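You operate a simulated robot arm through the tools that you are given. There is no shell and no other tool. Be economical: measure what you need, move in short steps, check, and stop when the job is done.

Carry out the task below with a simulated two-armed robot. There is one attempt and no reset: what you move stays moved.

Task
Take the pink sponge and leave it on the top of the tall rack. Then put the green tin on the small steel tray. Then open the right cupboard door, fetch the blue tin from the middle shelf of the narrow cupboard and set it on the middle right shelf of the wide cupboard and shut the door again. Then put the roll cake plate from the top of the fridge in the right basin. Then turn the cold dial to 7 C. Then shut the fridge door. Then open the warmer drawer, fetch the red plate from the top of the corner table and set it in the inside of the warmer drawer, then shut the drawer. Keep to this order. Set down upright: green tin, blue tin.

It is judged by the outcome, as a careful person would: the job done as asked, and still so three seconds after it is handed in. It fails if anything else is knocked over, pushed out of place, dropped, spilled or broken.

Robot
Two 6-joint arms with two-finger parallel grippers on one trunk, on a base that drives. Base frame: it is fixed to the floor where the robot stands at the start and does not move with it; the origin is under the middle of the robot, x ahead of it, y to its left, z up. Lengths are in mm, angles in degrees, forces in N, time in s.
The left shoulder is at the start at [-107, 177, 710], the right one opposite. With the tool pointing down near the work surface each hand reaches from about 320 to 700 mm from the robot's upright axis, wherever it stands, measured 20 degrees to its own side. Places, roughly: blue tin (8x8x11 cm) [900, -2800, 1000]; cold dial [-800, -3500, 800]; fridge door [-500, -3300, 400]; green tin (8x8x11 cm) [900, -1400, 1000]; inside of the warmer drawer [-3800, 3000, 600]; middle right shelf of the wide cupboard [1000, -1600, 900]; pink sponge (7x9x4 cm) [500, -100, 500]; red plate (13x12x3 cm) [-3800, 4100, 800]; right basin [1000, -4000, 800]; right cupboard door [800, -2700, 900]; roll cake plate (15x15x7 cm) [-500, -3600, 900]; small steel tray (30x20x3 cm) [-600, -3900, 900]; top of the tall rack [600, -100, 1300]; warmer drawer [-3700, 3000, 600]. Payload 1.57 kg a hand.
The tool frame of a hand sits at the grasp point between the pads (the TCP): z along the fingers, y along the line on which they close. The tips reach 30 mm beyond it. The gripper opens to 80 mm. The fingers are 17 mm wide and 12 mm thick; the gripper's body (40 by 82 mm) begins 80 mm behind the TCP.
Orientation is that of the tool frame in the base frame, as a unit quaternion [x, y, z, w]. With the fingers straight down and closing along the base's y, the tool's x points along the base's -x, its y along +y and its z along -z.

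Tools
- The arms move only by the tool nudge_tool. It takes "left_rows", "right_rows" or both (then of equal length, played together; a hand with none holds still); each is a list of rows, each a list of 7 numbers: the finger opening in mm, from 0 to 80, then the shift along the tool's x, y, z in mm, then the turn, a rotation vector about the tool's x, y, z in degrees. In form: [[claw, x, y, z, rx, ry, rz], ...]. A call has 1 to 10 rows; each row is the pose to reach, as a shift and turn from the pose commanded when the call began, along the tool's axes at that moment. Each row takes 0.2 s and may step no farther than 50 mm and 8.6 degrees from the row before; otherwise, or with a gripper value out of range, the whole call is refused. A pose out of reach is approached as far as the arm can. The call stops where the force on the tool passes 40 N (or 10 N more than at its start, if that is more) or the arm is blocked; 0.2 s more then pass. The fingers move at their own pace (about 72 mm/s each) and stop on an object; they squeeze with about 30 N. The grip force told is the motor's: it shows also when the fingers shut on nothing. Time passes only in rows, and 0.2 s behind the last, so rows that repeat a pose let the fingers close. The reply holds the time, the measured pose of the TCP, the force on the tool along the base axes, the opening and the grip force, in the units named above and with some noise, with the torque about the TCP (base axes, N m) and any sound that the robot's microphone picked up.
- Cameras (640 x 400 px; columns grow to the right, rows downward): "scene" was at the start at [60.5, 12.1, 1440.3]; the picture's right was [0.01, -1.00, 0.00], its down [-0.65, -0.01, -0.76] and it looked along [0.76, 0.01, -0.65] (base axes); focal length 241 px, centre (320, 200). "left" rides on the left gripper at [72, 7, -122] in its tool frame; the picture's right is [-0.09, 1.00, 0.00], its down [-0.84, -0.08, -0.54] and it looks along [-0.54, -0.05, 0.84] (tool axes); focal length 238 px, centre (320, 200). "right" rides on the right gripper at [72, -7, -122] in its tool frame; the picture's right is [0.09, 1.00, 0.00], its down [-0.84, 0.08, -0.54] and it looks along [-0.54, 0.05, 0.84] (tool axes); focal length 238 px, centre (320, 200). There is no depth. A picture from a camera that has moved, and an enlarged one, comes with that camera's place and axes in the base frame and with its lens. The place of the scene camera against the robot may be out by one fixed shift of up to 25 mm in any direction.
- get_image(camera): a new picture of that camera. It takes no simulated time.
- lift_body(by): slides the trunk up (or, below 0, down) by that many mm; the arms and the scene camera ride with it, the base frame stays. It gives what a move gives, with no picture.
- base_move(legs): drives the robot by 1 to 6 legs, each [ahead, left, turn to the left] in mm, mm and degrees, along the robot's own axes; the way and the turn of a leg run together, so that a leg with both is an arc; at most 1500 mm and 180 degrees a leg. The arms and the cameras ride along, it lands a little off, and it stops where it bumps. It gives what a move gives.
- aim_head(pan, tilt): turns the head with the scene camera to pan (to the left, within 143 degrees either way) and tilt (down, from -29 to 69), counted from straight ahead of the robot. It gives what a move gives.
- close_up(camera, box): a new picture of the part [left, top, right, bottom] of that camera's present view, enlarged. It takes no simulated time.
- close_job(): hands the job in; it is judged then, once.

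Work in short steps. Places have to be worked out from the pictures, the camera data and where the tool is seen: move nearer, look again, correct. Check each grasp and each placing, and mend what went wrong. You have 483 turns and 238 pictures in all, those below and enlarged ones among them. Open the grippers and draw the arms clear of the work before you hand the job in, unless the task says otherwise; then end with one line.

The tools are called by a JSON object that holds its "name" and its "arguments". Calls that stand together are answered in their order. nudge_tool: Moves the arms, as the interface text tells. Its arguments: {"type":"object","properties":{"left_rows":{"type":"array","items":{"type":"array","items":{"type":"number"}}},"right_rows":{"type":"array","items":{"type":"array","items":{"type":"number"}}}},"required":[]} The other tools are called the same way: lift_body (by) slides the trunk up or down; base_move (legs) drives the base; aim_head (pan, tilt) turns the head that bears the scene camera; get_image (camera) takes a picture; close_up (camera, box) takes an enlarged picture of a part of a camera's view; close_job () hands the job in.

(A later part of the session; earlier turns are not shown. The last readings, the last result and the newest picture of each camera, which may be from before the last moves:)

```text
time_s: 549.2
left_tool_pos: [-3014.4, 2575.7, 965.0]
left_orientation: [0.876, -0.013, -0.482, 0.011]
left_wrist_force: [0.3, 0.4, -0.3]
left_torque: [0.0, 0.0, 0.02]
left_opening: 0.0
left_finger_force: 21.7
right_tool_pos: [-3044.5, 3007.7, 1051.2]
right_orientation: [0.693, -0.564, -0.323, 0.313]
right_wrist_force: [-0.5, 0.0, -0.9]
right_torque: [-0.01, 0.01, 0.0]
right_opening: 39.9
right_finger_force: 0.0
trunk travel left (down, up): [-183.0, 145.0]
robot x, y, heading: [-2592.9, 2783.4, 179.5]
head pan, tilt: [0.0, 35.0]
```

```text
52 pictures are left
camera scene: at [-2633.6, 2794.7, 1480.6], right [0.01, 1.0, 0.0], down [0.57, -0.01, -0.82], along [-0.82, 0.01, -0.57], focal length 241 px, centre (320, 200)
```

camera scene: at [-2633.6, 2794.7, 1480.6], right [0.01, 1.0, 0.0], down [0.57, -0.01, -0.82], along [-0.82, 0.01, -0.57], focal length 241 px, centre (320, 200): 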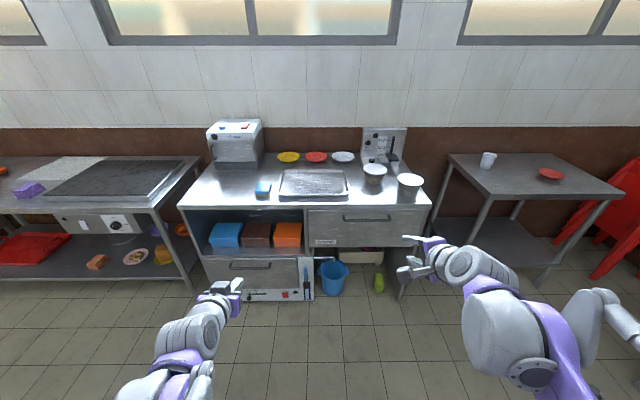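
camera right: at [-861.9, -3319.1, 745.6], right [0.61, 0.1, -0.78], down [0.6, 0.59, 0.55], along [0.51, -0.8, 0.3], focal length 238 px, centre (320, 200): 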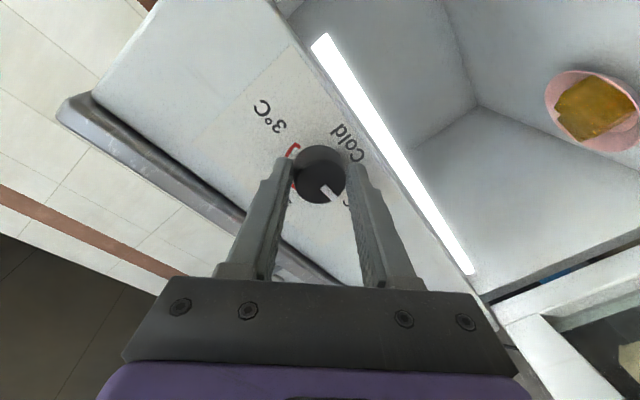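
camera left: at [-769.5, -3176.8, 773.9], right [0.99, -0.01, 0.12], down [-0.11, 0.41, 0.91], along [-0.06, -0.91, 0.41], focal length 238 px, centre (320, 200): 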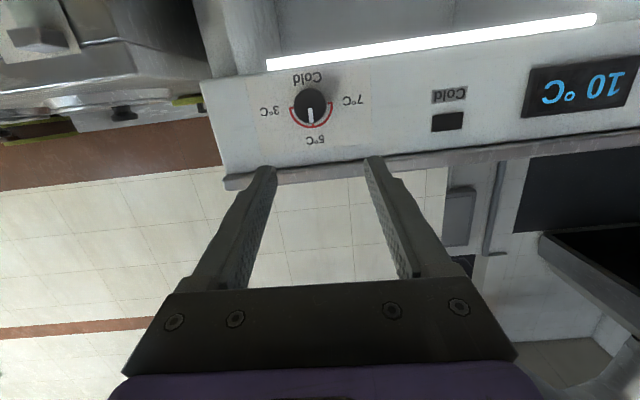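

Lower the trunk 150 and the hand ~165, then drive 380 ahead toward the handle and look with the wrist camera.

{"name": "lift_body", "arguments": {"by": -150}}

{"name": "nudge_tool", "arguments": {"right_rows": [[40, 4, -33, 24, 0, 0, 1.5], [40, 7, -65, 47, 0, 0, 3], [40, 9, -92, 68, 0, 0, 4], [40, 12, -120, 90, 0, 0, 5]]}}

{"name": "base_move", "arguments": {"legs": [[380, 0, 0.5]]}}

{"name": "get_image", "arguments": {"camera": "right"}}

```text
time_s: 550.9
left_tool_pos: [-3014.4, 2576.4, 814.1]
left_orientation: [0.876, -0.013, -0.482, 0.011]
left_wrist_force: [0.4, -0.3, 1.1]
left_torque: [-0.01, 0.02, 0.0]
left_opening: 0.0
left_finger_force: 21.1
right_tool_pos: [-3043.7, 3007.0, 902.2]
right_orientation: [0.693, -0.563, -0.323, 0.312]
right_wrist_force: [0.0, -0.2, 0.0]
right_torque: [-0.02, 0.04, 0.01]
right_opening: 40.2
right_finger_force: 0.1
trunk travel left (down, up): [-33.0, 295.0]
robot x, y, heading: [-2594.1, 2780.8, 179.6]
head pan, tilt: [0.0, 35.0]
```

```text
time_s: 551.9
left_tool_pos: [-3013.9, 2577.1, 814.0]
left_orientation: [0.876, -0.013, -0.482, 0.011]
left_wrist_force: [0.2, -0.3, 0.1]
left_torque: [-0.03, -0.03, 0.01]
left_opening: 0.0
left_finger_force: 21.3
right_tool_pos: [-3045.6, 3010.7, 751.2]
right_orientation: [0.668, -0.594, -0.309, 0.326]
right_wrist_force: [-0.3, -0.7, -0.4]
right_torque: [-0.03, -0.02, -0.02]
right_opening: 40.5
right_finger_force: 0.1
trunk travel left (down, up): [-33.0, 295.0]
robot x, y, heading: [-2591.8, 2787.0, 179.4]
head pan, tilt: [0.0, 35.0]
```

```text
time_s: 554.3
left_tool_pos: [-3393.2, 2574.2, 814.5]
left_orientation: [0.876, -0.009, -0.481, 0.013]
left_wrist_force: [1.0, -0.6, -0.1]
left_torque: [-0.03, -0.03, 0.02]
left_opening: 0.2
left_finger_force: 21.8
right_tool_pos: [-3427.6, 3007.0, 751.5]
right_orientation: [0.67, -0.591, -0.307, 0.326]
right_wrist_force: [0.2, -0.5, 0.3]
right_torque: [-0.03, -0.02, -0.01]
right_opening: 40.1
right_finger_force: 0.1
trunk travel left (down, up): [-33.0, 295.0]
robot x, y, heading: [-2968.0, 2782.8, -179.9]
head pan, tilt: [0.0, 35.0]
```

```text
51 pictures are left
camera right: at [-3319.2, 2946.4, 817.5], right [-0.58, -0.18, 0.8], down [0.29, 0.87, 0.41], along [-0.76, 0.47, -0.45], focal length 238 px, centre (320, 200)
```

right: 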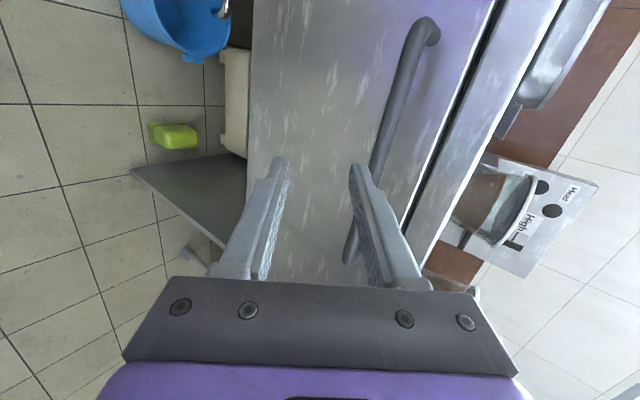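

Handle bar solves to ≈(−3540, 2898–3147, 748). Shift up onto its line, then advance along the fingers.

{"name": "nudge_tool", "arguments": {"right_rows": [[40, -7, 25, 10, 0, 0, 0], [40, -13, 45, 20, 0, 0, 0], [40, -19, 63, 30, 0, 0, 0], [40, -19, 63, 45, 0, 0, 0]]}}

{"name": "get_image", "arguments": {"camera": "right"}}

```text
time_s: 555.3
left_tool_pos: [-3392.8, 2573.9, 815.1]
left_orientation: [0.876, -0.008, -0.482, 0.014]
left_wrist_force: [-0.6, 0.5, 0.3]
left_torque: [-0.02, 0.03, 0.01]
left_opening: 0.1
left_finger_force: 21.4
right_tool_pos: [-3501.9, 3017.4, 777.4]
right_orientation: [0.67, -0.591, -0.307, 0.328]
right_wrist_force: [0.4, 1.2, -2.3]
right_torque: [0.01, -0.04, -0.01]
right_opening: 40.9
right_finger_force: 0.3
trunk travel left (down, up): [-33.0, 295.0]
robot x, y, heading: [-2972.2, 2787.2, -180.3]
head pan, tilt: [0.0, 35.0]
```

```text
50 pictures are left
camera right: at [-3394.3, 2956.7, 842.7], right [-0.58, -0.18, 0.8], down [0.29, 0.87, 0.41], along [-0.76, 0.47, -0.45], focal length 238 px, centre (320, 200)
```

right: 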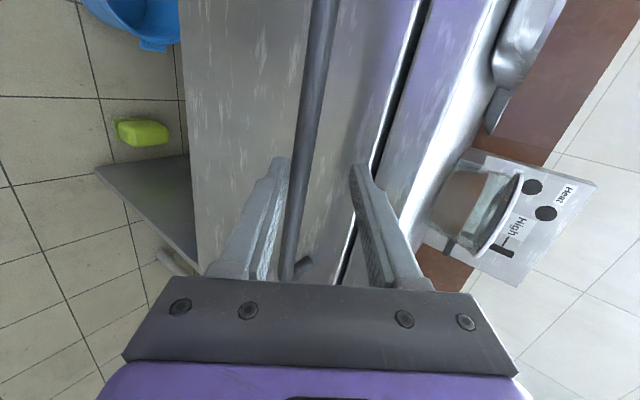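

Bar sits between the pads, ≈7 mm toward the lower finger. Correct, advance 30 mm and close.

{"name": "nudge_tool", "arguments": {"right_rows": [[40, 0, -7, 10, 0, 0, 0], [40, 0, -7, 22, 0, 0, 0], [40, 0, -7, 30, 0, 0, 0], [25, 0, -7, 30, 0, 0, 0], [10, 0, -7, 30, 0, 0, 0], [4, 0, -7, 30, 0, 0, 0], [4, 0, -7, 30, 0, 0, 0]]}}

{"name": "get_image", "arguments": {"camera": "right"}}

```text
time_s: 556.0
left_tool_pos: [-3388.3, 2575.0, 816.5]
left_orientation: [0.875, -0.009, -0.483, 0.013]
left_wrist_force: [0.8, -0.1, -0.4]
left_torque: [-0.05, -0.01, 0.02]
left_opening: 0.0
left_finger_force: 20.8
right_tool_pos: [-3510.3, 3017.3, 760.9]
right_orientation: [0.669, -0.59, -0.31, 0.328]
right_wrist_force: [29.4, -2.0, 22.7]
right_torque: [0.09, 1.17, 0.07]
right_opening: 41.0
right_finger_force: 0.3
trunk travel left (down, up): [-33.0, 295.0]
robot x, y, heading: [-2967.9, 2788.8, 180.2]
head pan, tilt: [0.0, 35.0]
stopped in row 3 (right hand): the force on the tool passed its limit at 50 N (the readings are from after the stop); the commanded pose is now the measured one
```

```text
49 pictures are left
camera right: at [-3400.7, 2956.1, 826.5], right [-0.57, -0.18, 0.8], down [0.3, 0.86, 0.41], along [-0.76, 0.47, -0.44], focal length 238 px, centre (320, 200)
```

right: 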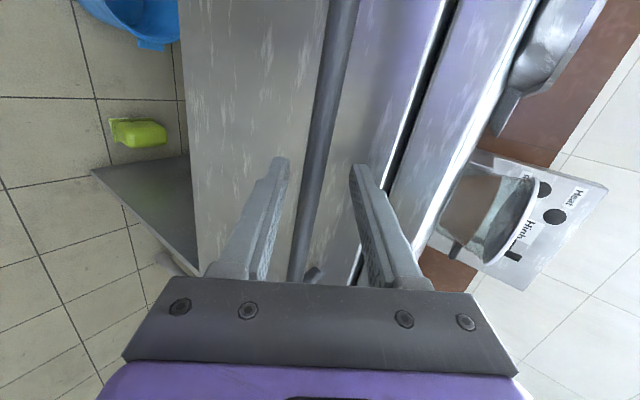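

The upper tip reached the drawer face (x≈−3550); the bar is already ≈11 mm ahead of the TCP between the pads. Back off 3 mm and close.

{"name": "nudge_tool", "arguments": {"right_rows": [[40, 0, -4, -4, 0, 0, 0], [25, 0, -4, -4, 0, 0, 0], [12, 0, -4, -4, 0, 0, 0], [4, 0, -4, -4, 0, 0, 0], [4, 0, -4, -4, 0, 0, 0]]}}

```text
time_s: 557.2
left_tool_pos: [-3391.3, 2575.1, 815.0]
left_orientation: [0.876, -0.009, -0.482, 0.013]
left_wrist_force: [0.3, -0.1, 0.1]
left_torque: [-0.04, -0.01, 0.04]
left_opening: 0.0
left_finger_force: 21.2
right_tool_pos: [-3508.4, 3019.1, 757.4]
right_orientation: [0.669, -0.592, -0.308, 0.327]
right_wrist_force: [1.5, 0.2, -8.6]
right_torque: [-0.37, -0.1, -0.42]
right_opening: 15.1
right_finger_force: 31.1
trunk travel left (down, up): [-33.0, 295.0]
robot x, y, heading: [-2968.8, 2787.2, 179.7]
head pan, tilt: [0.0, 35.0]
```

Handle gripped. Pull the drawer by backing the base 320.

{"name": "base_move", "arguments": {"legs": [[-120, 0, 0], [-200, 0, 0]]}}

{"name": "get_image", "arguments": {"camera": "scene"}}

```text
time_s: 559.6
left_tool_pos: [-3075.7, 2575.2, 815.7]
left_orientation: [0.876, -0.008, -0.482, 0.014]
left_wrist_force: [1.1, -0.2, 0.0]
left_torque: [0.02, -0.01, 0.01]
left_opening: 0.3
left_finger_force: 21.6
right_tool_pos: [-3193.6, 3017.8, 757.5]
right_orientation: [0.67, -0.59, -0.308, 0.327]
right_wrist_force: [-1.4, 6.3, -10.6]
right_torque: [-0.33, -0.08, -0.55]
right_opening: 15.3
right_finger_force: 30.6
trunk travel left (down, up): [-33.0, 295.0]
robot x, y, heading: [-2656.5, 2786.8, -179.9]
head pan, tilt: [0.0, 35.0]
```

```text
48 pictures are left
camera scene: at [-2739.3, 2796.9, 1321.9], right [0.0, 1.0, 0.0], down [0.57, 0.0, -0.82], along [-0.82, 0.0, -0.57], focal length 241 px, centre (320, 200)
```

scene: 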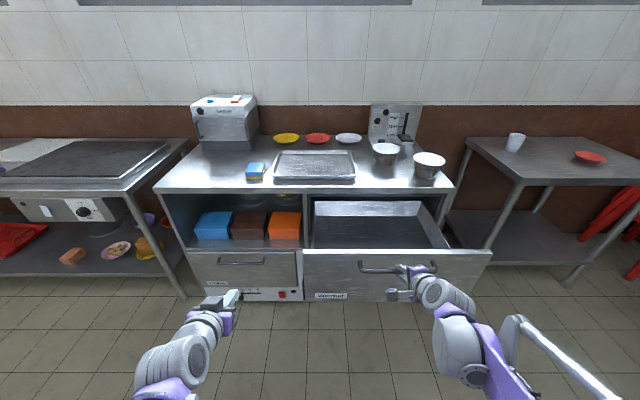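

Drawer is open ≈315 mm. Release the handle, retreat, raise the trunk and move over to the corner table.

{"name": "nudge_tool", "arguments": {"right_rows": [[25, 0, 0, 0, 0, 0, 0], [40, 0, 0, 0, 0, 0, 0], [40, 0, 0, 0, 0, 0, 0], [40, 0, 0, -30, 0, 0, 0], [40, 0, 0, -70, 0, 0, 0]]}}

{"name": "base_move", "arguments": {"legs": [[-60, 0, 0]]}}

{"name": "lift_body", "arguments": {"by": 180}}

{"name": "base_move", "arguments": {"legs": [[0, -1115, 0]]}}

{"name": "get_image", "arguments": {"camera": "scene"}}

```text
time_s: 560.8
left_tool_pos: [-3076.4, 2575.3, 815.2]
left_orientation: [0.876, -0.008, -0.482, 0.014]
left_wrist_force: [-0.1, -0.3, 0.9]
left_torque: [0.0, 0.02, -0.02]
left_opening: 0.2
left_finger_force: 21.2
right_tool_pos: [-3136.7, 3020.4, 798.6]
right_orientation: [0.669, -0.591, -0.308, 0.329]
right_wrist_force: [0.2, -0.1, 0.6]
right_torque: [0.02, 0.0, -0.02]
right_opening: 40.1
right_finger_force: 0.1
trunk travel left (down, up): [-33.0, 295.0]
robot x, y, heading: [-2654.5, 2781.4, -180.0]
head pan, tilt: [0.0, 35.0]
```

```text
time_s: 561.8
left_tool_pos: [-3016.5, 2573.9, 814.5]
left_orientation: [0.876, -0.008, -0.481, 0.014]
left_wrist_force: [-0.8, 0.1, -0.3]
left_torque: [0.03, -0.02, 0.01]
left_opening: 0.0
left_finger_force: 22.0
right_tool_pos: [-3077.6, 3022.0, 798.3]
right_orientation: [0.67, -0.591, -0.308, 0.327]
right_wrist_force: [1.6, -0.6, -0.5]
right_torque: [-0.05, -0.01, 0.01]
right_opening: 39.7
right_finger_force: 0.1
trunk travel left (down, up): [-33.0, 295.0]
robot x, y, heading: [-2598.0, 2785.0, -179.8]
head pan, tilt: [0.0, 35.0]
```

```text
time_s: 563.8
left_tool_pos: [-3017.2, 2574.3, 994.3]
left_orientation: [0.875, -0.008, -0.483, 0.014]
left_wrist_force: [0.5, -0.9, -1.0]
left_torque: [-0.01, -0.02, -0.01]
left_opening: 0.2
left_finger_force: 21.3
right_tool_pos: [-3078.9, 3021.0, 979.7]
right_orientation: [0.67, -0.59, -0.309, 0.327]
right_wrist_force: [0.8, 0.6, -0.7]
right_torque: [0.03, 0.01, 0.01]
right_opening: 40.2
right_finger_force: 0.0
trunk travel left (down, up): [-213.0, 115.0]
robot x, y, heading: [-2598.1, 2786.8, -180.1]
head pan, tilt: [0.0, 35.0]
```

```text
time_s: 574.1
left_tool_pos: [-3017.4, 3721.0, 994.4]
left_orientation: [0.876, -0.01, -0.482, 0.013]
left_wrist_force: [0.0, 0.0, -0.5]
left_torque: [0.05, -0.02, 0.01]
left_opening: 0.2
left_finger_force: 21.4
right_tool_pos: [-3075.3, 4168.5, 979.1]
right_orientation: [0.668, -0.593, -0.309, 0.327]
right_wrist_force: [0.4, -0.6, -0.1]
right_torque: [0.0, -0.01, -0.01]
right_opening: 39.7
right_finger_force: 0.0
trunk travel left (down, up): [-213.0, 115.0]
robot x, y, heading: [-2589.6, 3929.6, 179.6]
head pan, tilt: [0.0, 35.0]
```

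```text
47 pictures are left
camera scene: at [-2634.4, 3940.6, 1509.3], right [0.01, 1.0, 0.0], down [0.57, 0.0, -0.82], along [-0.82, 0.0, -0.57], focal length 241 px, centre (320, 200)
```

scene: 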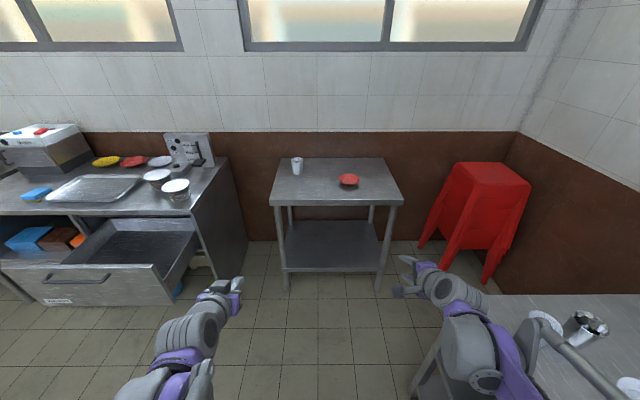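

Drive ahead 420 and slightly left toward the plate, then use the wrist camera.

{"name": "base_move", "arguments": {"legs": [[420, 50, 0]]}}

{"name": "get_image", "arguments": {"camera": "right"}}

{"name": "close_up", "arguments": {"camera": "scene", "box": [260, 140, 460, 290]}}

```text
time_s: 576.7
left_tool_pos: [-3434.4, 3671.6, 994.2]
left_orientation: [0.876, -0.01, -0.482, 0.012]
left_wrist_force: [0.1, 0.2, 0.7]
left_torque: [0.0, -0.02, -0.01]
left_opening: 0.1
left_finger_force: 21.0
right_tool_pos: [-3492.6, 4119.7, 978.3]
right_orientation: [0.669, -0.592, -0.309, 0.327]
right_wrist_force: [-0.4, -0.1, -0.1]
right_torque: [-0.01, -0.01, -0.05]
right_opening: 40.2
right_finger_force: 0.1
trunk travel left (down, up): [-213.0, 115.0]
robot x, y, heading: [-3011.5, 3880.8, 179.7]
head pan, tilt: [0.0, 35.0]
```

```text
46 pictures are left
camera right: at [-3384.5, 4057.8, 1044.4], right [-0.58, -0.18, 0.8], down [0.3, 0.86, 0.41], along [-0.76, 0.47, -0.45], focal length 238 px, centre (320, 200)
```

right: 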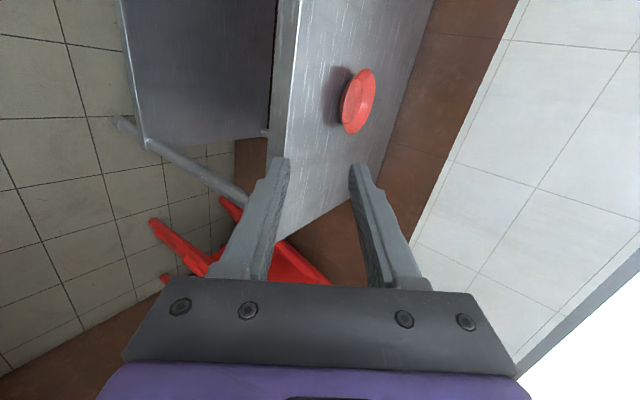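

```text
2.67 times, centred on (360, 215) of scene
camera zoom: at [-3052.0, 3891.9, 1509.3], right [0.0, 1.0, 0.0], down [0.57, 0.0, -0.82], along [-0.82, 0.0, -0.57], focal length 642 px, centre (213, 160)
```

zoom: 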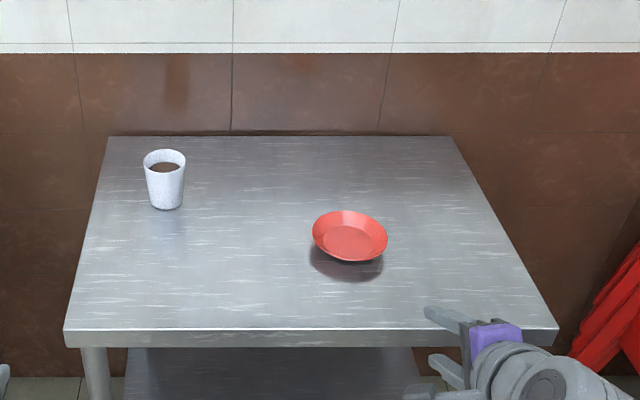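

Plate centre solves to ≈(−3829,4098), rim z≈821, wall fairly steep. Drive 130 closer, then pitch 13° more and go to a pre-grasp above its near rim.

{"name": "base_move", "arguments": {"legs": [[130, 0, 0]]}}

{"name": "nudge_tool", "arguments": {"right_rows": [[30, 1, -5, 36, 4.5, 0, 0], [30, 2, -10, 72, 9, 0, 0], [30, 3, -16, 109, 13, 0, 0], [30, 3, -16, 109, 13, 0, 0]]}}

{"name": "get_image", "arguments": {"camera": "right"}}

```text
time_s: 577.9
left_tool_pos: [-3563.3, 3672.2, 993.7]
left_orientation: [0.876, -0.01, -0.482, 0.012]
left_wrist_force: [-0.6, -0.3, -0.2]
left_torque: [0.01, 0.01, -0.01]
left_opening: 0.0
left_finger_force: 21.3
right_tool_pos: [-3623.3, 4119.8, 978.3]
right_orientation: [0.669, -0.592, -0.31, 0.327]
right_wrist_force: [-0.7, 0.7, 0.0]
right_torque: [-0.04, -0.02, 0.0]
right_opening: 39.6
right_finger_force: 0.0
trunk travel left (down, up): [-213.0, 115.0]
robot x, y, heading: [-3135.8, 3881.0, 179.5]
head pan, tilt: [0.0, 35.0]
```

```text
time_s: 578.9
left_tool_pos: [-3562.3, 3672.3, 995.0]
left_orientation: [0.876, -0.01, -0.482, 0.012]
left_wrist_force: [-0.2, 0.2, 0.2]
left_torque: [0.03, -0.02, 0.01]
left_opening: 0.1
left_finger_force: 21.0
right_tool_pos: [-3698.2, 4111.4, 901.2]
right_orientation: [0.701, -0.623, -0.24, 0.249]
right_wrist_force: [-0.2, -0.6, -0.7]
right_torque: [0.02, 0.05, -0.04]
right_opening: 30.0
right_finger_force: 0.0
trunk travel left (down, up): [-213.0, 115.0]
robot x, y, heading: [-3134.8, 3881.7, 179.6]
head pan, tilt: [0.0, 35.0]
```

```text
44 pictures are left
camera right: at [-3607.5, 4047.8, 987.8], right [-0.74, -0.19, 0.64], down [0.2, 0.85, 0.49], along [-0.64, 0.49, -0.59], focal length 238 px, centre (320, 200)
```

right: 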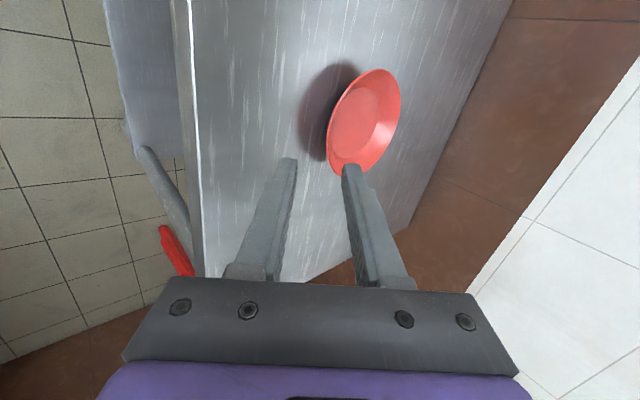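

Advance 65 mm with a 6 mm lift correction and recheck.

{"name": "nudge_tool", "arguments": {"right_rows": [[30, 1, 4, 33, 0, 0, 0], [30, 2, 6.6, 66, 0, 0, 0], [30, 2, 6.6, 66, 0, 0, 0]]}}

{"name": "close_up", "arguments": {"camera": "right", "box": [220, 40, 440, 240]}}

```text
time_s: 579.7
left_tool_pos: [-3561.6, 3672.2, 994.0]
left_orientation: [0.876, -0.01, -0.481, 0.012]
left_wrist_force: [0.3, -0.8, 1.3]
left_torque: [0.03, 0.03, -0.02]
left_opening: 0.0
left_finger_force: 21.1
right_tool_pos: [-3745.9, 4104.4, 854.9]
right_orientation: [0.701, -0.623, -0.24, 0.25]
right_wrist_force: [0.2, 0.0, -0.2]
right_torque: [-0.01, 0.06, 0.03]
right_opening: 29.9
right_finger_force: 0.1
trunk travel left (down, up): [-213.0, 115.0]
robot x, y, heading: [-3139.6, 3879.9, 179.8]
head pan, tilt: [0.0, 35.0]
```

```text
2.00 times, centred on (330, 140) of right
camera zoom: at [-3654.6, 4041.0, 942.9], right [-0.74, -0.19, 0.64], down [0.2, 0.85, 0.48], along [-0.64, 0.49, -0.59], focal length 477 px, centre (300, 320)
```

zoom: 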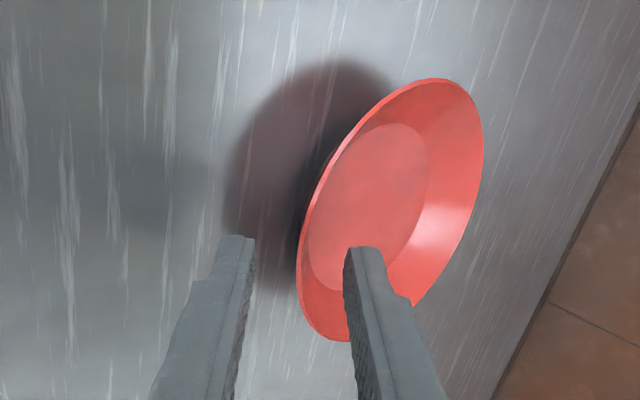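

Rim lies midway between the pads. Advance 24 mm (opening 24) and close.

{"name": "nudge_tool", "arguments": {"right_rows": [[24, 0, 0, 12, 0, 0, 0], [24, 0, 0, 24, 0, 0, 0], [14, 0, 0, 24, 0, 0, 0], [6, 0, 0, 24, 0, 0, 0], [0, 0, 0, 24, 0, 0, 0], [0, 0, 0, 24, 0, 0, 0]]}}

{"name": "close_up", "arguments": {"camera": "right", "box": [220, 40, 440, 240]}}

```text
time_s: 581.1
left_tool_pos: [-3561.7, 3671.6, 996.1]
left_orientation: [0.876, -0.009, -0.481, 0.013]
left_wrist_force: [-0.5, -0.3, -0.1]
left_torque: [0.02, -0.02, 0.0]
left_opening: 0.0
left_finger_force: 20.7
right_tool_pos: [-3761.8, 4103.9, 838.9]
right_orientation: [0.7, -0.625, -0.24, 0.25]
right_wrist_force: [-3.4, 0.0, 9.2]
right_torque: [-0.35, 0.56, -0.08]
right_opening: 3.9
right_finger_force: 24.6
trunk travel left (down, up): [-213.0, 115.0]
robot x, y, heading: [-3139.5, 3877.7, 179.6]
head pan, tilt: [0.0, 35.0]
```

```text
2.00 times, centred on (330, 140) of right
camera zoom: at [-3671.1, 4040.2, 925.3], right [-0.74, -0.19, 0.65], down [0.2, 0.85, 0.48], along [-0.64, 0.49, -0.59], focal length 477 px, centre (300, 320)
```

zoom: 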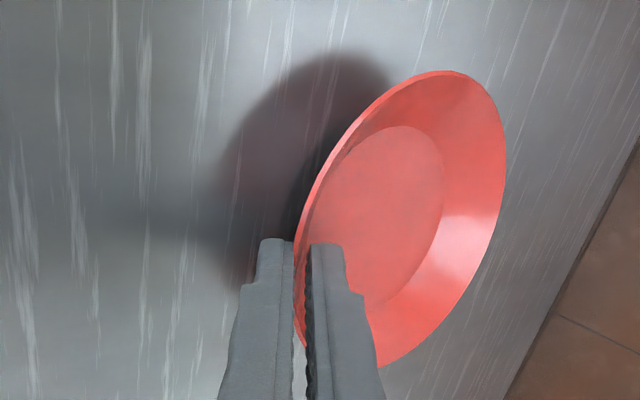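

Rim pinched (3.9 mm). Lift 100 mm.

{"name": "nudge_tool", "arguments": {"right_rows": [[0, 0, 4, -5, 0, 0, 0], [0, 0, 10, -11, 0, 0, 0], [0, -1, 22, -26, 0, 0, 0], [0, -2, 42, -49, 0, 0, 0], [0, -3, 65, -76, 0, 0, 0], [0, -3, 65, -76, 0, 0, 0]]}}

{"name": "get_image", "arguments": {"camera": "right"}}

```text
time_s: 582.5
left_tool_pos: [-3563.5, 3673.3, 994.4]
left_orientation: [0.876, -0.009, -0.482, 0.014]
left_wrist_force: [-0.5, -0.5, 0.4]
left_torque: [-0.01, 0.03, -0.02]
left_opening: 0.4
left_finger_force: 21.1
right_tool_pos: [-3763.2, 4103.0, 938.6]
right_orientation: [0.701, -0.623, -0.24, 0.249]
right_wrist_force: [-0.8, -1.0, -0.1]
right_torque: [-0.01, -0.02, 0.01]
right_opening: 3.0
right_finger_force: 24.4
trunk travel left (down, up): [-213.0, 115.0]
robot x, y, heading: [-3143.5, 3880.5, 179.8]
head pan, tilt: [0.0, 35.0]
```

```text
41 pictures are left
camera right: at [-3672.9, 4039.6, 1024.7], right [-0.74, -0.19, 0.64], down [0.2, 0.85, 0.48], along [-0.64, 0.49, -0.59], focal length 238 px, centre (320, 200)
```

right: 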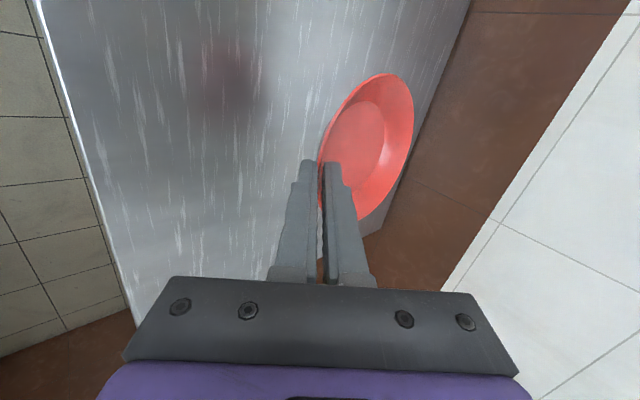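

Plate held. I'll enter the drawer diagonally (more clearance over its front): back off, turn to heading −135° and move to put the plate above the open drawer.

{"name": "base_move", "arguments": {"legs": [[-480, 0, 0], [0, 0, 45.3], [500, 319, 0]]}}

{"name": "get_image", "arguments": {"camera": "scene"}}

```text
time_s: 590.4
left_tool_pos: [-2946.0, 2848.7, 994.4]
left_orientation: [0.812, 0.328, -0.44, 0.197]
left_wrist_force: [-1.0, -0.3, -0.2]
left_torque: [0.01, -0.03, -0.02]
left_opening: 0.1
left_finger_force: 20.9
right_tool_pos: [-3394.0, 3009.7, 938.0]
right_orientation: [0.887, -0.305, -0.126, 0.322]
right_wrist_force: [0.3, -0.3, -1.2]
right_torque: [0.05, -0.01, 0.03]
right_opening: 3.0
right_finger_force: 24.6
trunk travel left (down, up): [-213.0, 115.0]
robot x, y, heading: [-2797.4, 3294.2, -135.0]
head pan, tilt: [0.0, 35.0]
```

```text
40 pictures are left
camera scene: at [-2823.1, 3271.2, 1509.3], right [-0.71, 0.71, 0.0], down [0.41, 0.41, -0.82], along [-0.58, -0.58, -0.57], focal length 241 px, centre (320, 200)
```

scene: 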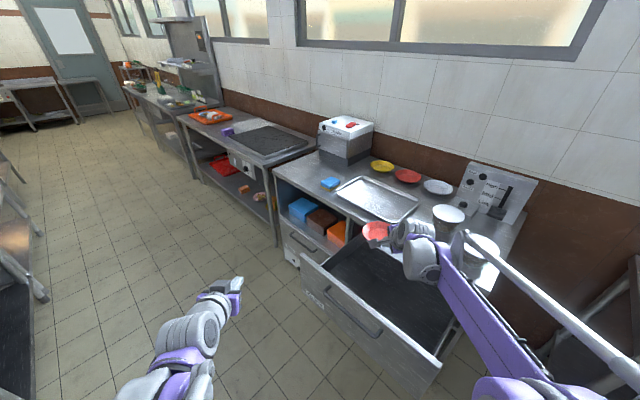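

Plate is above the drawer interior. Lower the trunk 150 and inspect.

{"name": "lift_body", "arguments": {"by": -150}}

{"name": "get_image", "arguments": {"camera": "scene"}}

{"name": "get_image", "arguments": {"camera": "right"}}

```text
time_s: 592.2
left_tool_pos: [-2947.0, 2848.8, 845.1]
left_orientation: [0.813, 0.328, -0.44, 0.197]
left_wrist_force: [-1.2, 0.3, -0.1]
left_torque: [-0.01, -0.01, 0.03]
left_opening: 0.2
left_finger_force: 21.7
right_tool_pos: [-3393.6, 3010.1, 788.9]
right_orientation: [0.887, -0.306, -0.126, 0.323]
right_wrist_force: [0.1, 0.3, -1.2]
right_torque: [0.04, 0.01, 0.0]
right_opening: 2.9
right_finger_force: 24.7
trunk travel left (down, up): [-63.0, 265.0]
robot x, y, heading: [-2795.6, 3292.9, -135.1]
head pan, tilt: [0.0, 35.0]
```

```text
39 pictures are left
camera scene: at [-2846.2, 3248.3, 1353.5], right [-0.71, 0.71, 0.0], down [0.41, 0.41, -0.82], along [-0.58, -0.58, -0.57], focal length 241 px, centre (320, 200)
```

scene: 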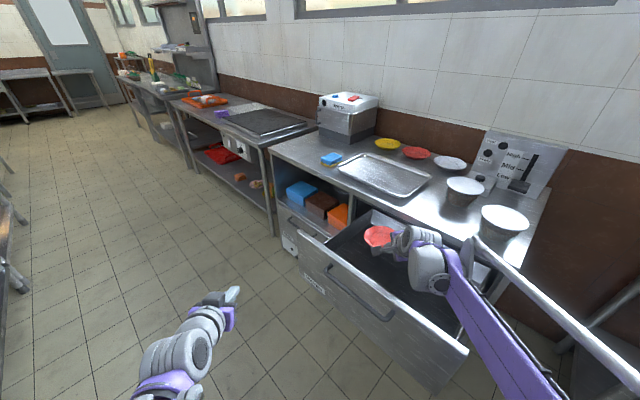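

```text
38 pictures are left
camera right: at [-3284.2, 3029.8, 874.9], right [-0.39, -0.66, 0.64], down [-0.46, 0.74, 0.48], along [-0.8, -0.11, -0.59], focal length 238 px, centre (320, 200)
```

right: 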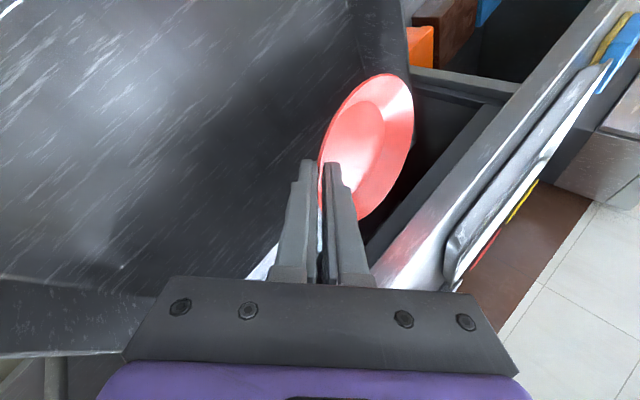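

Continue: trunk down 60, then probe downward with the arm.

{"name": "lift_body", "arguments": {"by": -60}}

{"name": "nudge_tool", "arguments": {"right_rows": [[0, 0, -6.5, 7.6, 0, 0, 0], [0, 0, -13, 15, 0, 0, 0], [0, 0, -19, 23, 0, 0, 0], [0, 0, -24, 28, 0, 0, 0], [0, 0, -28, 33, 0, 0, 0], [0, 0, -32, 38, 0, 0, 0]]}}

{"name": "get_image", "arguments": {"camera": "right"}}

```text
time_s: 593.2
left_tool_pos: [-2946.2, 2847.8, 784.6]
left_orientation: [0.813, 0.328, -0.439, 0.197]
left_wrist_force: [-0.8, 0.1, 0.9]
left_torque: [0.02, 0.01, 0.0]
left_opening: 0.0
left_finger_force: 21.8
right_tool_pos: [-3394.1, 3009.4, 727.9]
right_orientation: [0.887, -0.306, -0.126, 0.323]
right_wrist_force: [-0.3, 0.2, -0.2]
right_torque: [0.03, -0.01, 0.02]
right_opening: 3.0
right_finger_force: 24.6
trunk travel left (down, up): [-3.0, 325.0]
robot x, y, heading: [-2797.5, 3291.0, -135.2]
head pan, tilt: [0.0, 35.0]
```

```text
time_s: 594.6
left_tool_pos: [-2946.9, 2849.1, 785.0]
left_orientation: [0.813, 0.327, -0.44, 0.197]
left_wrist_force: [-0.1, -0.8, -0.2]
left_torque: [-0.02, -0.02, 0.0]
left_opening: 0.0
left_finger_force: 21.0
right_tool_pos: [-3395.1, 3010.0, 677.2]
right_orientation: [0.887, -0.306, -0.127, 0.322]
right_wrist_force: [0.5, 0.9, -0.4]
right_torque: [0.04, -0.05, 0.02]
right_opening: 2.9
right_finger_force: 23.9
trunk travel left (down, up): [-3.0, 325.0]
robot x, y, heading: [-2797.4, 3297.9, -134.9]
head pan, tilt: [0.0, 35.0]
```

```text
37 pictures are left
camera right: at [-3285.3, 3030.2, 764.6], right [-0.39, -0.66, 0.64], down [-0.46, 0.74, 0.49], along [-0.8, -0.11, -0.59], focal length 238 px, centre (320, 200)
```

right: 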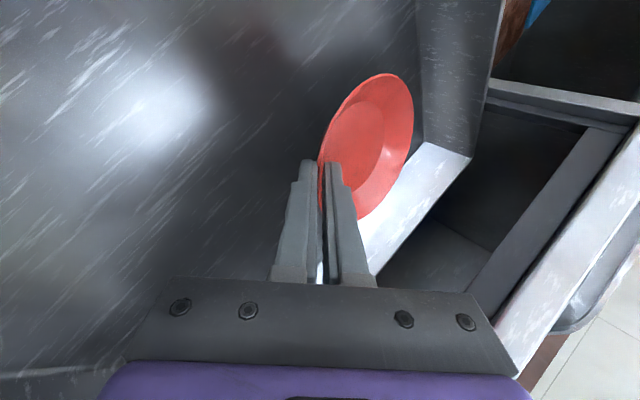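

The drawer's back wall is at x≈−3500, close behind the plate. Shift the plate forward 35 mm (+x) and 20 mm (+y), then continue down carefully.

{"name": "nudge_tool", "arguments": {"right_rows": [[0, 7, -14, -12, 0, 0, 0], [0, 15, -28, -25, 0, 0, 0], [0, 15, -30, -23, 0, 0, 0], [0, 15, -33, -19, 0, 0, 0], [0, 15, -36, -15, 0, 0, 0], [0, 15, -39, -12, 0, 0, 0]]}}

{"name": "get_image", "arguments": {"camera": "right"}}

{"name": "close_up", "arguments": {"camera": "scene", "box": [280, 150, 520, 330]}}

```text
time_s: 596.0
left_tool_pos: [-2947.0, 2847.7, 784.3]
left_orientation: [0.813, 0.327, -0.44, 0.197]
left_wrist_force: [0.6, 0.5, 0.3]
left_torque: [0.01, -0.03, 0.01]
left_opening: 0.0
left_finger_force: 21.5
right_tool_pos: [-3360.3, 3029.5, 660.2]
right_orientation: [0.887, -0.306, -0.126, 0.322]
right_wrist_force: [0.0, -0.5, -0.8]
right_torque: [0.03, -0.02, -0.01]
right_opening: 3.0
right_finger_force: 24.7
trunk travel left (down, up): [-3.0, 325.0]
robot x, y, heading: [-2796.3, 3291.5, -135.1]
head pan, tilt: [0.0, 35.0]
```

```text
36 pictures are left
camera right: at [-3250.4, 3050.7, 748.1], right [-0.39, -0.66, 0.64], down [-0.46, 0.74, 0.48], along [-0.8, -0.11, -0.59], focal length 238 px, centre (320, 200)
```

right: 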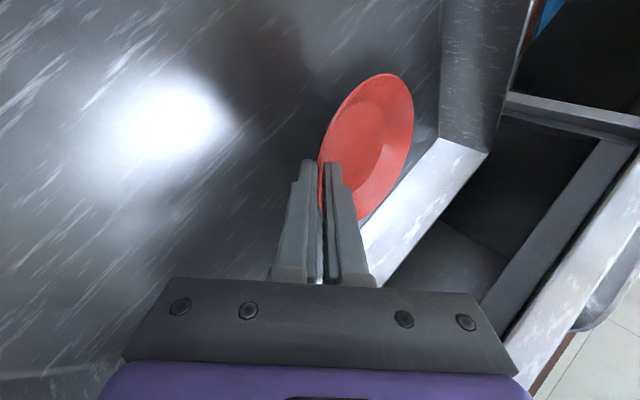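

```text
2.22 times, centred on (400, 240) of scene
camera zoom: at [-2857.3, 3237.2, 1297.5], right [-0.71, 0.71, 0.0], down [0.41, 0.41, -0.82], along [-0.58, -0.58, -0.57], focal length 535 px, centre (142, 111)
```

zoom: 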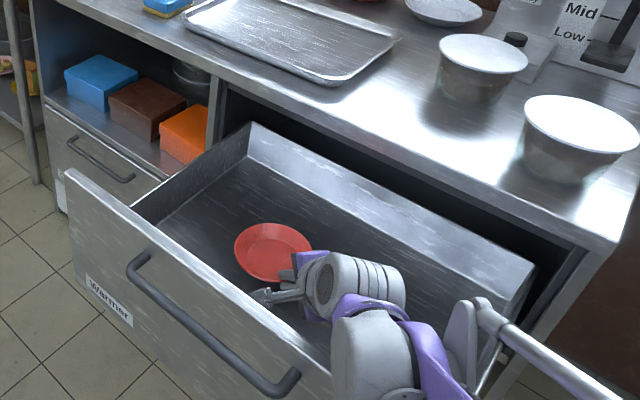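

Plate is well inside the drawer. Move 12 mm back from the face and lower in small steps to contact.

{"name": "nudge_tool", "arguments": {"right_rows": [[0, -5, 1, 5, 0, 0, 0], [0, -9, 1, 10, 0, 0, 0], [0, -9, -1.5, 13, 0, 0, 0], [0, -9, -4, 16, 0, 0, 0], [0, -9, -6, 18.5, 0, 0, 0], [0, -9, -8, 21, 0, 0, 0], [0, -9, -10, 23, 0, 0, 0]]}}

{"name": "nudge_tool", "arguments": {"right_rows": [[0, 0, -1.3, 1.5, 0, 0, 0], [0, 0, -2.6, 3, 0, 0, 0], [0, 0, -3.9, 4.6, 0, 0, 0], [0, 0, -5.2, 6.1, 0, 0, 0], [0, 0, -6.5, 7.6, 0, 0, 0], [0, 0, -7.8, 9.1, 0, 0, 0]]}}

{"name": "close_up", "arguments": {"camera": "scene", "box": [280, 150, 520, 330]}}

```text
time_s: 597.6
left_tool_pos: [-2946.1, 2848.0, 783.9]
left_orientation: [0.812, 0.327, -0.441, 0.197]
left_wrist_force: [-0.3, -0.1, 0.7]
left_torque: [0.04, -0.03, 0.03]
left_opening: 0.1
left_finger_force: 21.1
right_tool_pos: [-3371.9, 3030.4, 637.5]
right_orientation: [0.887, -0.305, -0.126, 0.323]
right_wrist_force: [-0.1, -0.1, -0.1]
right_torque: [0.0, -0.01, -0.01]
right_opening: 3.0
right_finger_force: 24.7
trunk travel left (down, up): [-3.0, 325.0]
robot x, y, heading: [-2797.0, 3292.6, -135.1]
head pan, tilt: [0.0, 35.0]
```

```text
time_s: 599.0
left_tool_pos: [-2940.0, 2849.3, 786.5]
left_orientation: [0.811, 0.328, -0.444, 0.196]
left_wrist_force: [-0.8, -0.4, 0.3]
left_torque: [-0.01, 0.0, 0.0]
left_opening: 0.0
left_finger_force: 21.2
right_tool_pos: [-3370.4, 3031.0, 635.2]
right_orientation: [0.886, -0.304, -0.129, 0.325]
right_wrist_force: [0.1, -0.2, 0.3]
right_torque: [0.02, 0.01, 0.0]
right_opening: 3.1
right_finger_force: 24.7
trunk travel left (down, up): [-3.0, 325.0]
robot x, y, heading: [-2800.2, 3294.0, -135.3]
head pan, tilt: [0.0, 35.0]
```

```text
2.22 times, centred on (400, 240) of scene
camera zoom: at [-2847.3, 3239.2, 1298.3], right [-0.71, 0.71, 0.0], down [0.4, 0.4, -0.82], along [-0.58, -0.58, -0.57], focal length 535 px, centre (142, 111)
```

zoom: 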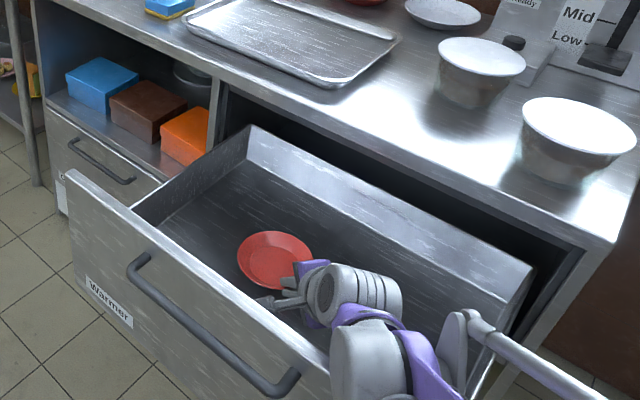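

The forearm is resting on the drawer's front edge. Relax 8 mm up and check the remaining gap.

{"name": "nudge_tool", "arguments": {"right_rows": [[0, 0, 3, -3.5, 0, 0, 0], [0, 0, 6, -7, 0, 0, 0]]}}

{"name": "get_image", "arguments": {"camera": "right"}}

```text
time_s: 599.6
left_tool_pos: [-2945.4, 2848.2, 784.5]
left_orientation: [0.812, 0.328, -0.44, 0.197]
left_wrist_force: [-0.1, -0.2, 0.2]
left_torque: [0.01, -0.01, -0.03]
left_opening: 0.0
left_finger_force: 21.2
right_tool_pos: [-3372.7, 3031.4, 634.8]
right_orientation: [0.887, -0.305, -0.126, 0.322]
right_wrist_force: [-0.3, -1.2, -0.9]
right_torque: [0.04, -0.02, -0.03]
right_opening: 3.0
right_finger_force: 24.2
trunk travel left (down, up): [-3.0, 325.0]
robot x, y, heading: [-2797.0, 3295.5, -135.0]
head pan, tilt: [0.0, 35.0]
```

```text
33 pictures are left
camera right: at [-3262.1, 3050.8, 721.6], right [-0.39, -0.66, 0.64], down [-0.46, 0.74, 0.49], along [-0.8, -0.11, -0.59], focal length 238 px, centre (320, 200)
```

right: 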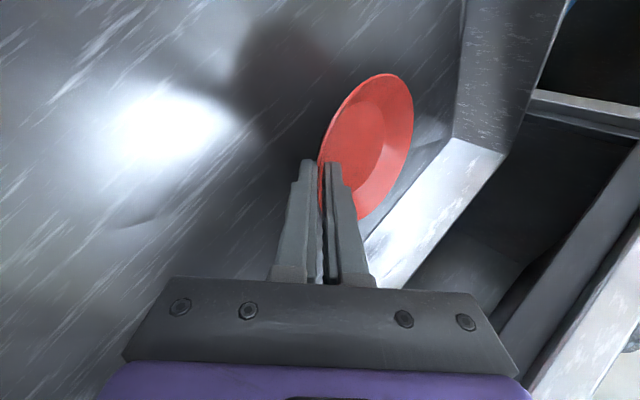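

Floor is estimated at ≈580–600, plate bottom ≈589 – nearly down. Pitch 5° more (lifts the forearm) and ease down until contact.

{"name": "nudge_tool", "arguments": {"right_rows": [[0, 0, 0, 0, 2.5, 0, 0], [0, 0, 0, 0, 5, 0, 0], [0, 0, -1.3, 1.5, 5, 0, 0], [0, 0, -2.6, 3, 5, 0, 0], [0, 0, -3.9, 4.6, 5, 0, 0], [0, 0, -5.2, 6.1, 5, 0, 0], [0, 0, -6.5, 7.6, 5, 0, 0]]}}

```text
time_s: 601.2
left_tool_pos: [-2947.5, 2847.8, 783.7]
left_orientation: [0.813, 0.327, -0.44, 0.197]
left_wrist_force: [0.2, 0.3, -0.5]
left_torque: [0.0, 0.02, -0.02]
left_opening: 0.0
left_finger_force: 21.5
right_tool_pos: [-3373.3, 3029.3, 624.4]
right_orientation: [0.9, -0.311, -0.112, 0.283]
right_wrist_force: [-0.7, -0.3, -0.6]
right_torque: [0.05, -0.01, -0.03]
right_opening: 3.1
right_finger_force: 24.3
trunk travel left (down, up): [-3.0, 325.0]
robot x, y, heading: [-2794.8, 3292.5, -134.9]
head pan, tilt: [0.0, 35.0]
```

Continue down.

{"name": "nudge_tool", "arguments": {"right_rows": [[0, 0, -1.2, 1.6, 0, 0, 0], [0, 0, -2.3, 3.3, 0, 0, 0], [0, 0, -3.5, 4.9, 0, 0, 0], [0, 0, -4.6, 6.5, 0, 0, 0], [0, 0, -5.8, 8.1, 0, 0, 0], [0, 0, -6.9, 9.8, 0, 0, 0], [0, 0, -8.1, 11.4, 0, 0, 0]]}}

{"name": "get_image", "arguments": {"camera": "right"}}

```text
time_s: 602.8
left_tool_pos: [-2939.3, 2851.2, 787.8]
left_orientation: [0.81, 0.328, -0.444, 0.197]
left_wrist_force: [0.9, 0.5, -0.6]
left_torque: [-0.01, 0.0, 0.03]
left_opening: 0.0
left_finger_force: 21.1
right_tool_pos: [-3368.7, 3030.3, 624.8]
right_orientation: [0.899, -0.31, -0.116, 0.287]
right_wrist_force: [0.2, -0.1, -0.5]
right_torque: [0.04, -0.05, -0.01]
right_opening: 3.1
right_finger_force: 24.1
trunk travel left (down, up): [-3.0, 325.0]
robot x, y, heading: [-2795.3, 3292.1, -135.0]
head pan, tilt: [0.0, 35.0]
```

```text
32 pictures are left
camera right: at [-3263.3, 3044.8, 717.9], right [-0.42, -0.7, 0.58], down [-0.48, 0.71, 0.51], along [-0.77, -0.07, -0.63], focal length 238 px, centre (320, 200)
```

right: 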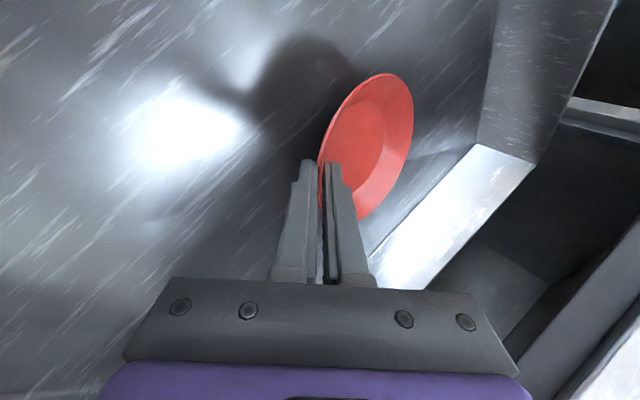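

The forearm (trunk is at its lowest) rests on the drawer front. Raise the trunk 180 and reach down with the arm instead.

{"name": "lift_body", "arguments": {"by": 180}}

{"name": "nudge_tool", "arguments": {"right_rows": [[0, 0, -12, 16, 0, 0, 0], [0, 0, -23, 33, 0, 0, 0], [0, 0, -35, 49, 0, 0, 0], [0, 0, -46, 65, 0, 0, 0], [0, 0, -58, 81, 0, 0, 0], [0, 0, -70, 98, 0, 0, 0], [0, 0, -81, 114, 0, 0, 0], [0, 0, -90, 126, 0, 0, 0], [0, 0, -96, 134, 0, 0, 0]]}}

{"name": "close_up", "arguments": {"camera": "scene", "box": [270, 180, 510, 360]}}

```text
time_s: 604.8
left_tool_pos: [-2947.3, 2848.8, 964.2]
left_orientation: [0.812, 0.328, -0.44, 0.198]
left_wrist_force: [0.1, -0.3, 0.5]
left_torque: [-0.03, -0.02, -0.04]
left_opening: 0.2
left_finger_force: 20.6
right_tool_pos: [-3372.7, 3030.4, 790.6]
right_orientation: [0.9, -0.311, -0.113, 0.283]
right_wrist_force: [0.0, 0.0, -0.7]
right_torque: [0.01, -0.01, -0.01]
right_opening: 2.9
right_finger_force: 24.6
trunk travel left (down, up): [-183.0, 145.0]
robot x, y, heading: [-2797.1, 3293.4, -134.8]
head pan, tilt: [0.0, 35.0]
```

```text
time_s: 606.8
left_tool_pos: [-2944.3, 2849.1, 965.1]
left_orientation: [0.813, 0.327, -0.44, 0.197]
left_wrist_force: [0.2, -1.4, 0.8]
left_torque: [-0.02, 0.01, -0.01]
left_opening: 0.1
left_finger_force: 21.0
right_tool_pos: [-3373.5, 3034.6, 627.9]
right_orientation: [0.9, -0.311, -0.114, 0.284]
right_wrist_force: [-0.6, 0.5, -0.2]
right_torque: [0.03, -0.03, 0.0]
right_opening: 2.8
right_finger_force: 24.2
trunk travel left (down, up): [-183.0, 145.0]
robot x, y, heading: [-2796.6, 3293.2, -134.9]
head pan, tilt: [0.0, 35.0]
```

```text
2.22 times, centred on (390, 270) of scene
camera zoom: at [-2821.9, 3270.6, 1481.0], right [-0.71, 0.71, 0.0], down [0.4, 0.41, -0.82], along [-0.58, -0.58, -0.57], focal length 535 px, centre (164, 44)
```

zoom: 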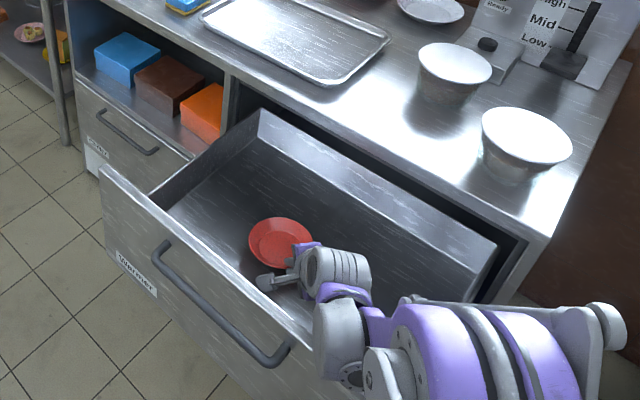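

Reached without blocking. Continue down in 2 mm rows.

{"name": "nudge_tool", "arguments": {"right_rows": [[0, 0, -1.7, 2.4, 0, 0, 0], [0, 0, -3.5, 4.9, 0, 0, 0], [0, 0, -5.2, 7.3, 0, 0, 0], [0, 0, -7, 9.8, 0, 0, 0], [0, 0, -8.7, 12.2, 0, 0, 0], [0, 0, -10.4, 14.6, 0, 0, 0]]}}

{"name": "nudge_tool", "arguments": {"right_rows": [[0, 0, -1.2, 1.6, 0, 0, 0], [0, 0, -2.3, 3.3, 0, 0, 0], [0, 0, -3.5, 4.9, 0, 0, 0], [0, 0, -4.6, 6.5, 0, 0, 0], [0, 0, -5.8, 8.1, 0, 0, 0]]}}

{"name": "get_image", "arguments": {"camera": "right"}}

```text
time_s: 608.2
left_tool_pos: [-2931.7, 2849.9, 969.8]
left_orientation: [0.809, 0.329, -0.446, 0.197]
left_wrist_force: [0.0, -0.5, 0.1]
left_torque: [-0.01, 0.0, 0.01]
left_opening: 0.0
left_finger_force: 21.2
right_tool_pos: [-3368.2, 3033.3, 633.2]
right_orientation: [0.899, -0.308, -0.118, 0.287]
right_wrist_force: [0.1, 0.6, -0.6]
right_torque: [0.02, -0.05, 0.01]
right_opening: 3.2
right_finger_force: 24.4
trunk travel left (down, up): [-183.0, 145.0]
robot x, y, heading: [-2796.9, 3292.1, -135.0]
head pan, tilt: [0.0, 35.0]
```

```text
time_s: 609.6
left_tool_pos: [-2941.0, 2852.6, 965.4]
left_orientation: [0.811, 0.327, -0.442, 0.198]
left_wrist_force: [-1.9, -0.2, 0.5]
left_torque: [0.04, -0.06, 0.05]
left_opening: 0.1
left_finger_force: 21.4
right_tool_pos: [-3379.6, 3034.5, 630.5]
right_orientation: [0.899, -0.312, -0.116, 0.286]
right_wrist_force: [-0.1, -0.3, -1.3]
right_torque: [0.03, -0.04, 0.01]
right_opening: 2.9
right_finger_force: 23.5
trunk travel left (down, up): [-183.0, 145.0]
robot x, y, heading: [-2796.3, 3294.4, -135.0]
head pan, tilt: [0.0, 35.0]
stopped in row 5 (right hand): the arm was blocked; the commanded pose is now the measured one
```

```text
30 pictures are left
camera right: at [-3274.7, 3048.6, 723.1], right [-0.42, -0.7, 0.58], down [-0.48, 0.71, 0.51], along [-0.77, -0.07, -0.64], focal length 238 px, centre (320, 200)
```

right: 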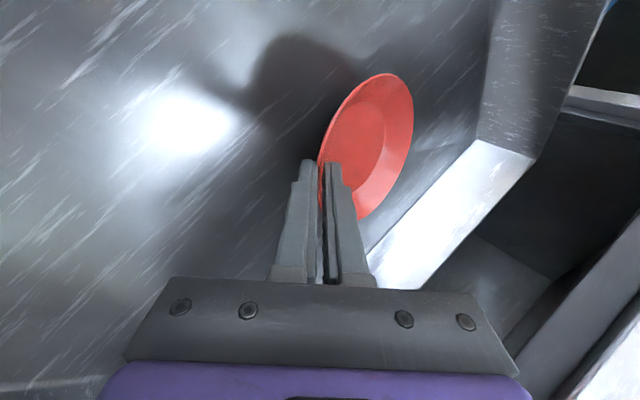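

The wrist joint is touching the front panel's top. Raise 6 mm, move ~48 mm deeper into the drawer, then lower again.

{"name": "nudge_tool", "arguments": {"right_rows": [[0, 0, 3.5, -4.9, 0, 0, 0], [0, -1, 16, 4, 0, 0, 0], [0, -2, 30, 14, 0, 0, 0], [0, -2.5, 42, 23, 0, 0, 0], [0, -2.5, 39, 28, 0, 0, 0], [0, -2.5, 36, 32, 0, 0, 0], [0, -2.5, 33, 36, 0, 0, 0]]}}

{"name": "nudge_tool", "arguments": {"right_rows": [[0, 0, -1.2, 1.6, 0, 0, 0], [0, 0, -2.3, 3.3, 0, 0, 0], [0, 0, -3.5, 4.9, 0, 0, 0], [0, 0, -4.6, 6.5, 0, 0, 0], [0, 0, -5.8, 8.1, 0, 0, 0], [0, 0, -7, 9.8, 0, 0, 0], [0, 0, -8.1, 11.4, 0, 0, 0]]}}

```text
time_s: 611.2
left_tool_pos: [-2933.8, 2857.0, 971.0]
left_orientation: [0.809, 0.327, -0.447, 0.198]
left_wrist_force: [-0.2, 0.9, 0.4]
left_torque: [-0.02, 0.0, -0.01]
left_opening: 0.0
left_finger_force: 21.4
right_tool_pos: [-3407.1, 3001.5, 632.2]
right_orientation: [0.897, -0.312, -0.119, 0.289]
right_wrist_force: [-0.4, 0.3, -1.0]
right_torque: [0.01, -0.03, 0.02]
right_opening: 3.3
right_finger_force: 24.6
trunk travel left (down, up): [-183.0, 145.0]
robot x, y, heading: [-2798.7, 3295.8, -135.2]
head pan, tilt: [0.0, 35.0]
```

```text
time_s: 613.0
left_tool_pos: [-2943.3, 2854.8, 967.2]
left_orientation: [0.811, 0.325, -0.444, 0.198]
left_wrist_force: [-0.2, 0.3, -1.2]
left_torque: [0.01, -0.05, 0.06]
left_opening: 0.0
left_finger_force: 21.1
right_tool_pos: [-3417.8, 3001.4, 629.2]
right_orientation: [0.897, -0.315, -0.117, 0.286]
right_wrist_force: [-1.1, -0.2, -1.0]
right_torque: [0.03, -0.06, 0.04]
right_opening: 3.1
right_finger_force: 23.9
trunk travel left (down, up): [-183.0, 145.0]
robot x, y, heading: [-2800.5, 3294.4, -135.0]
head pan, tilt: [0.0, 35.0]
stopped in row 7 (right hand): the arm was blocked; the commanded pose is now the measured one
```

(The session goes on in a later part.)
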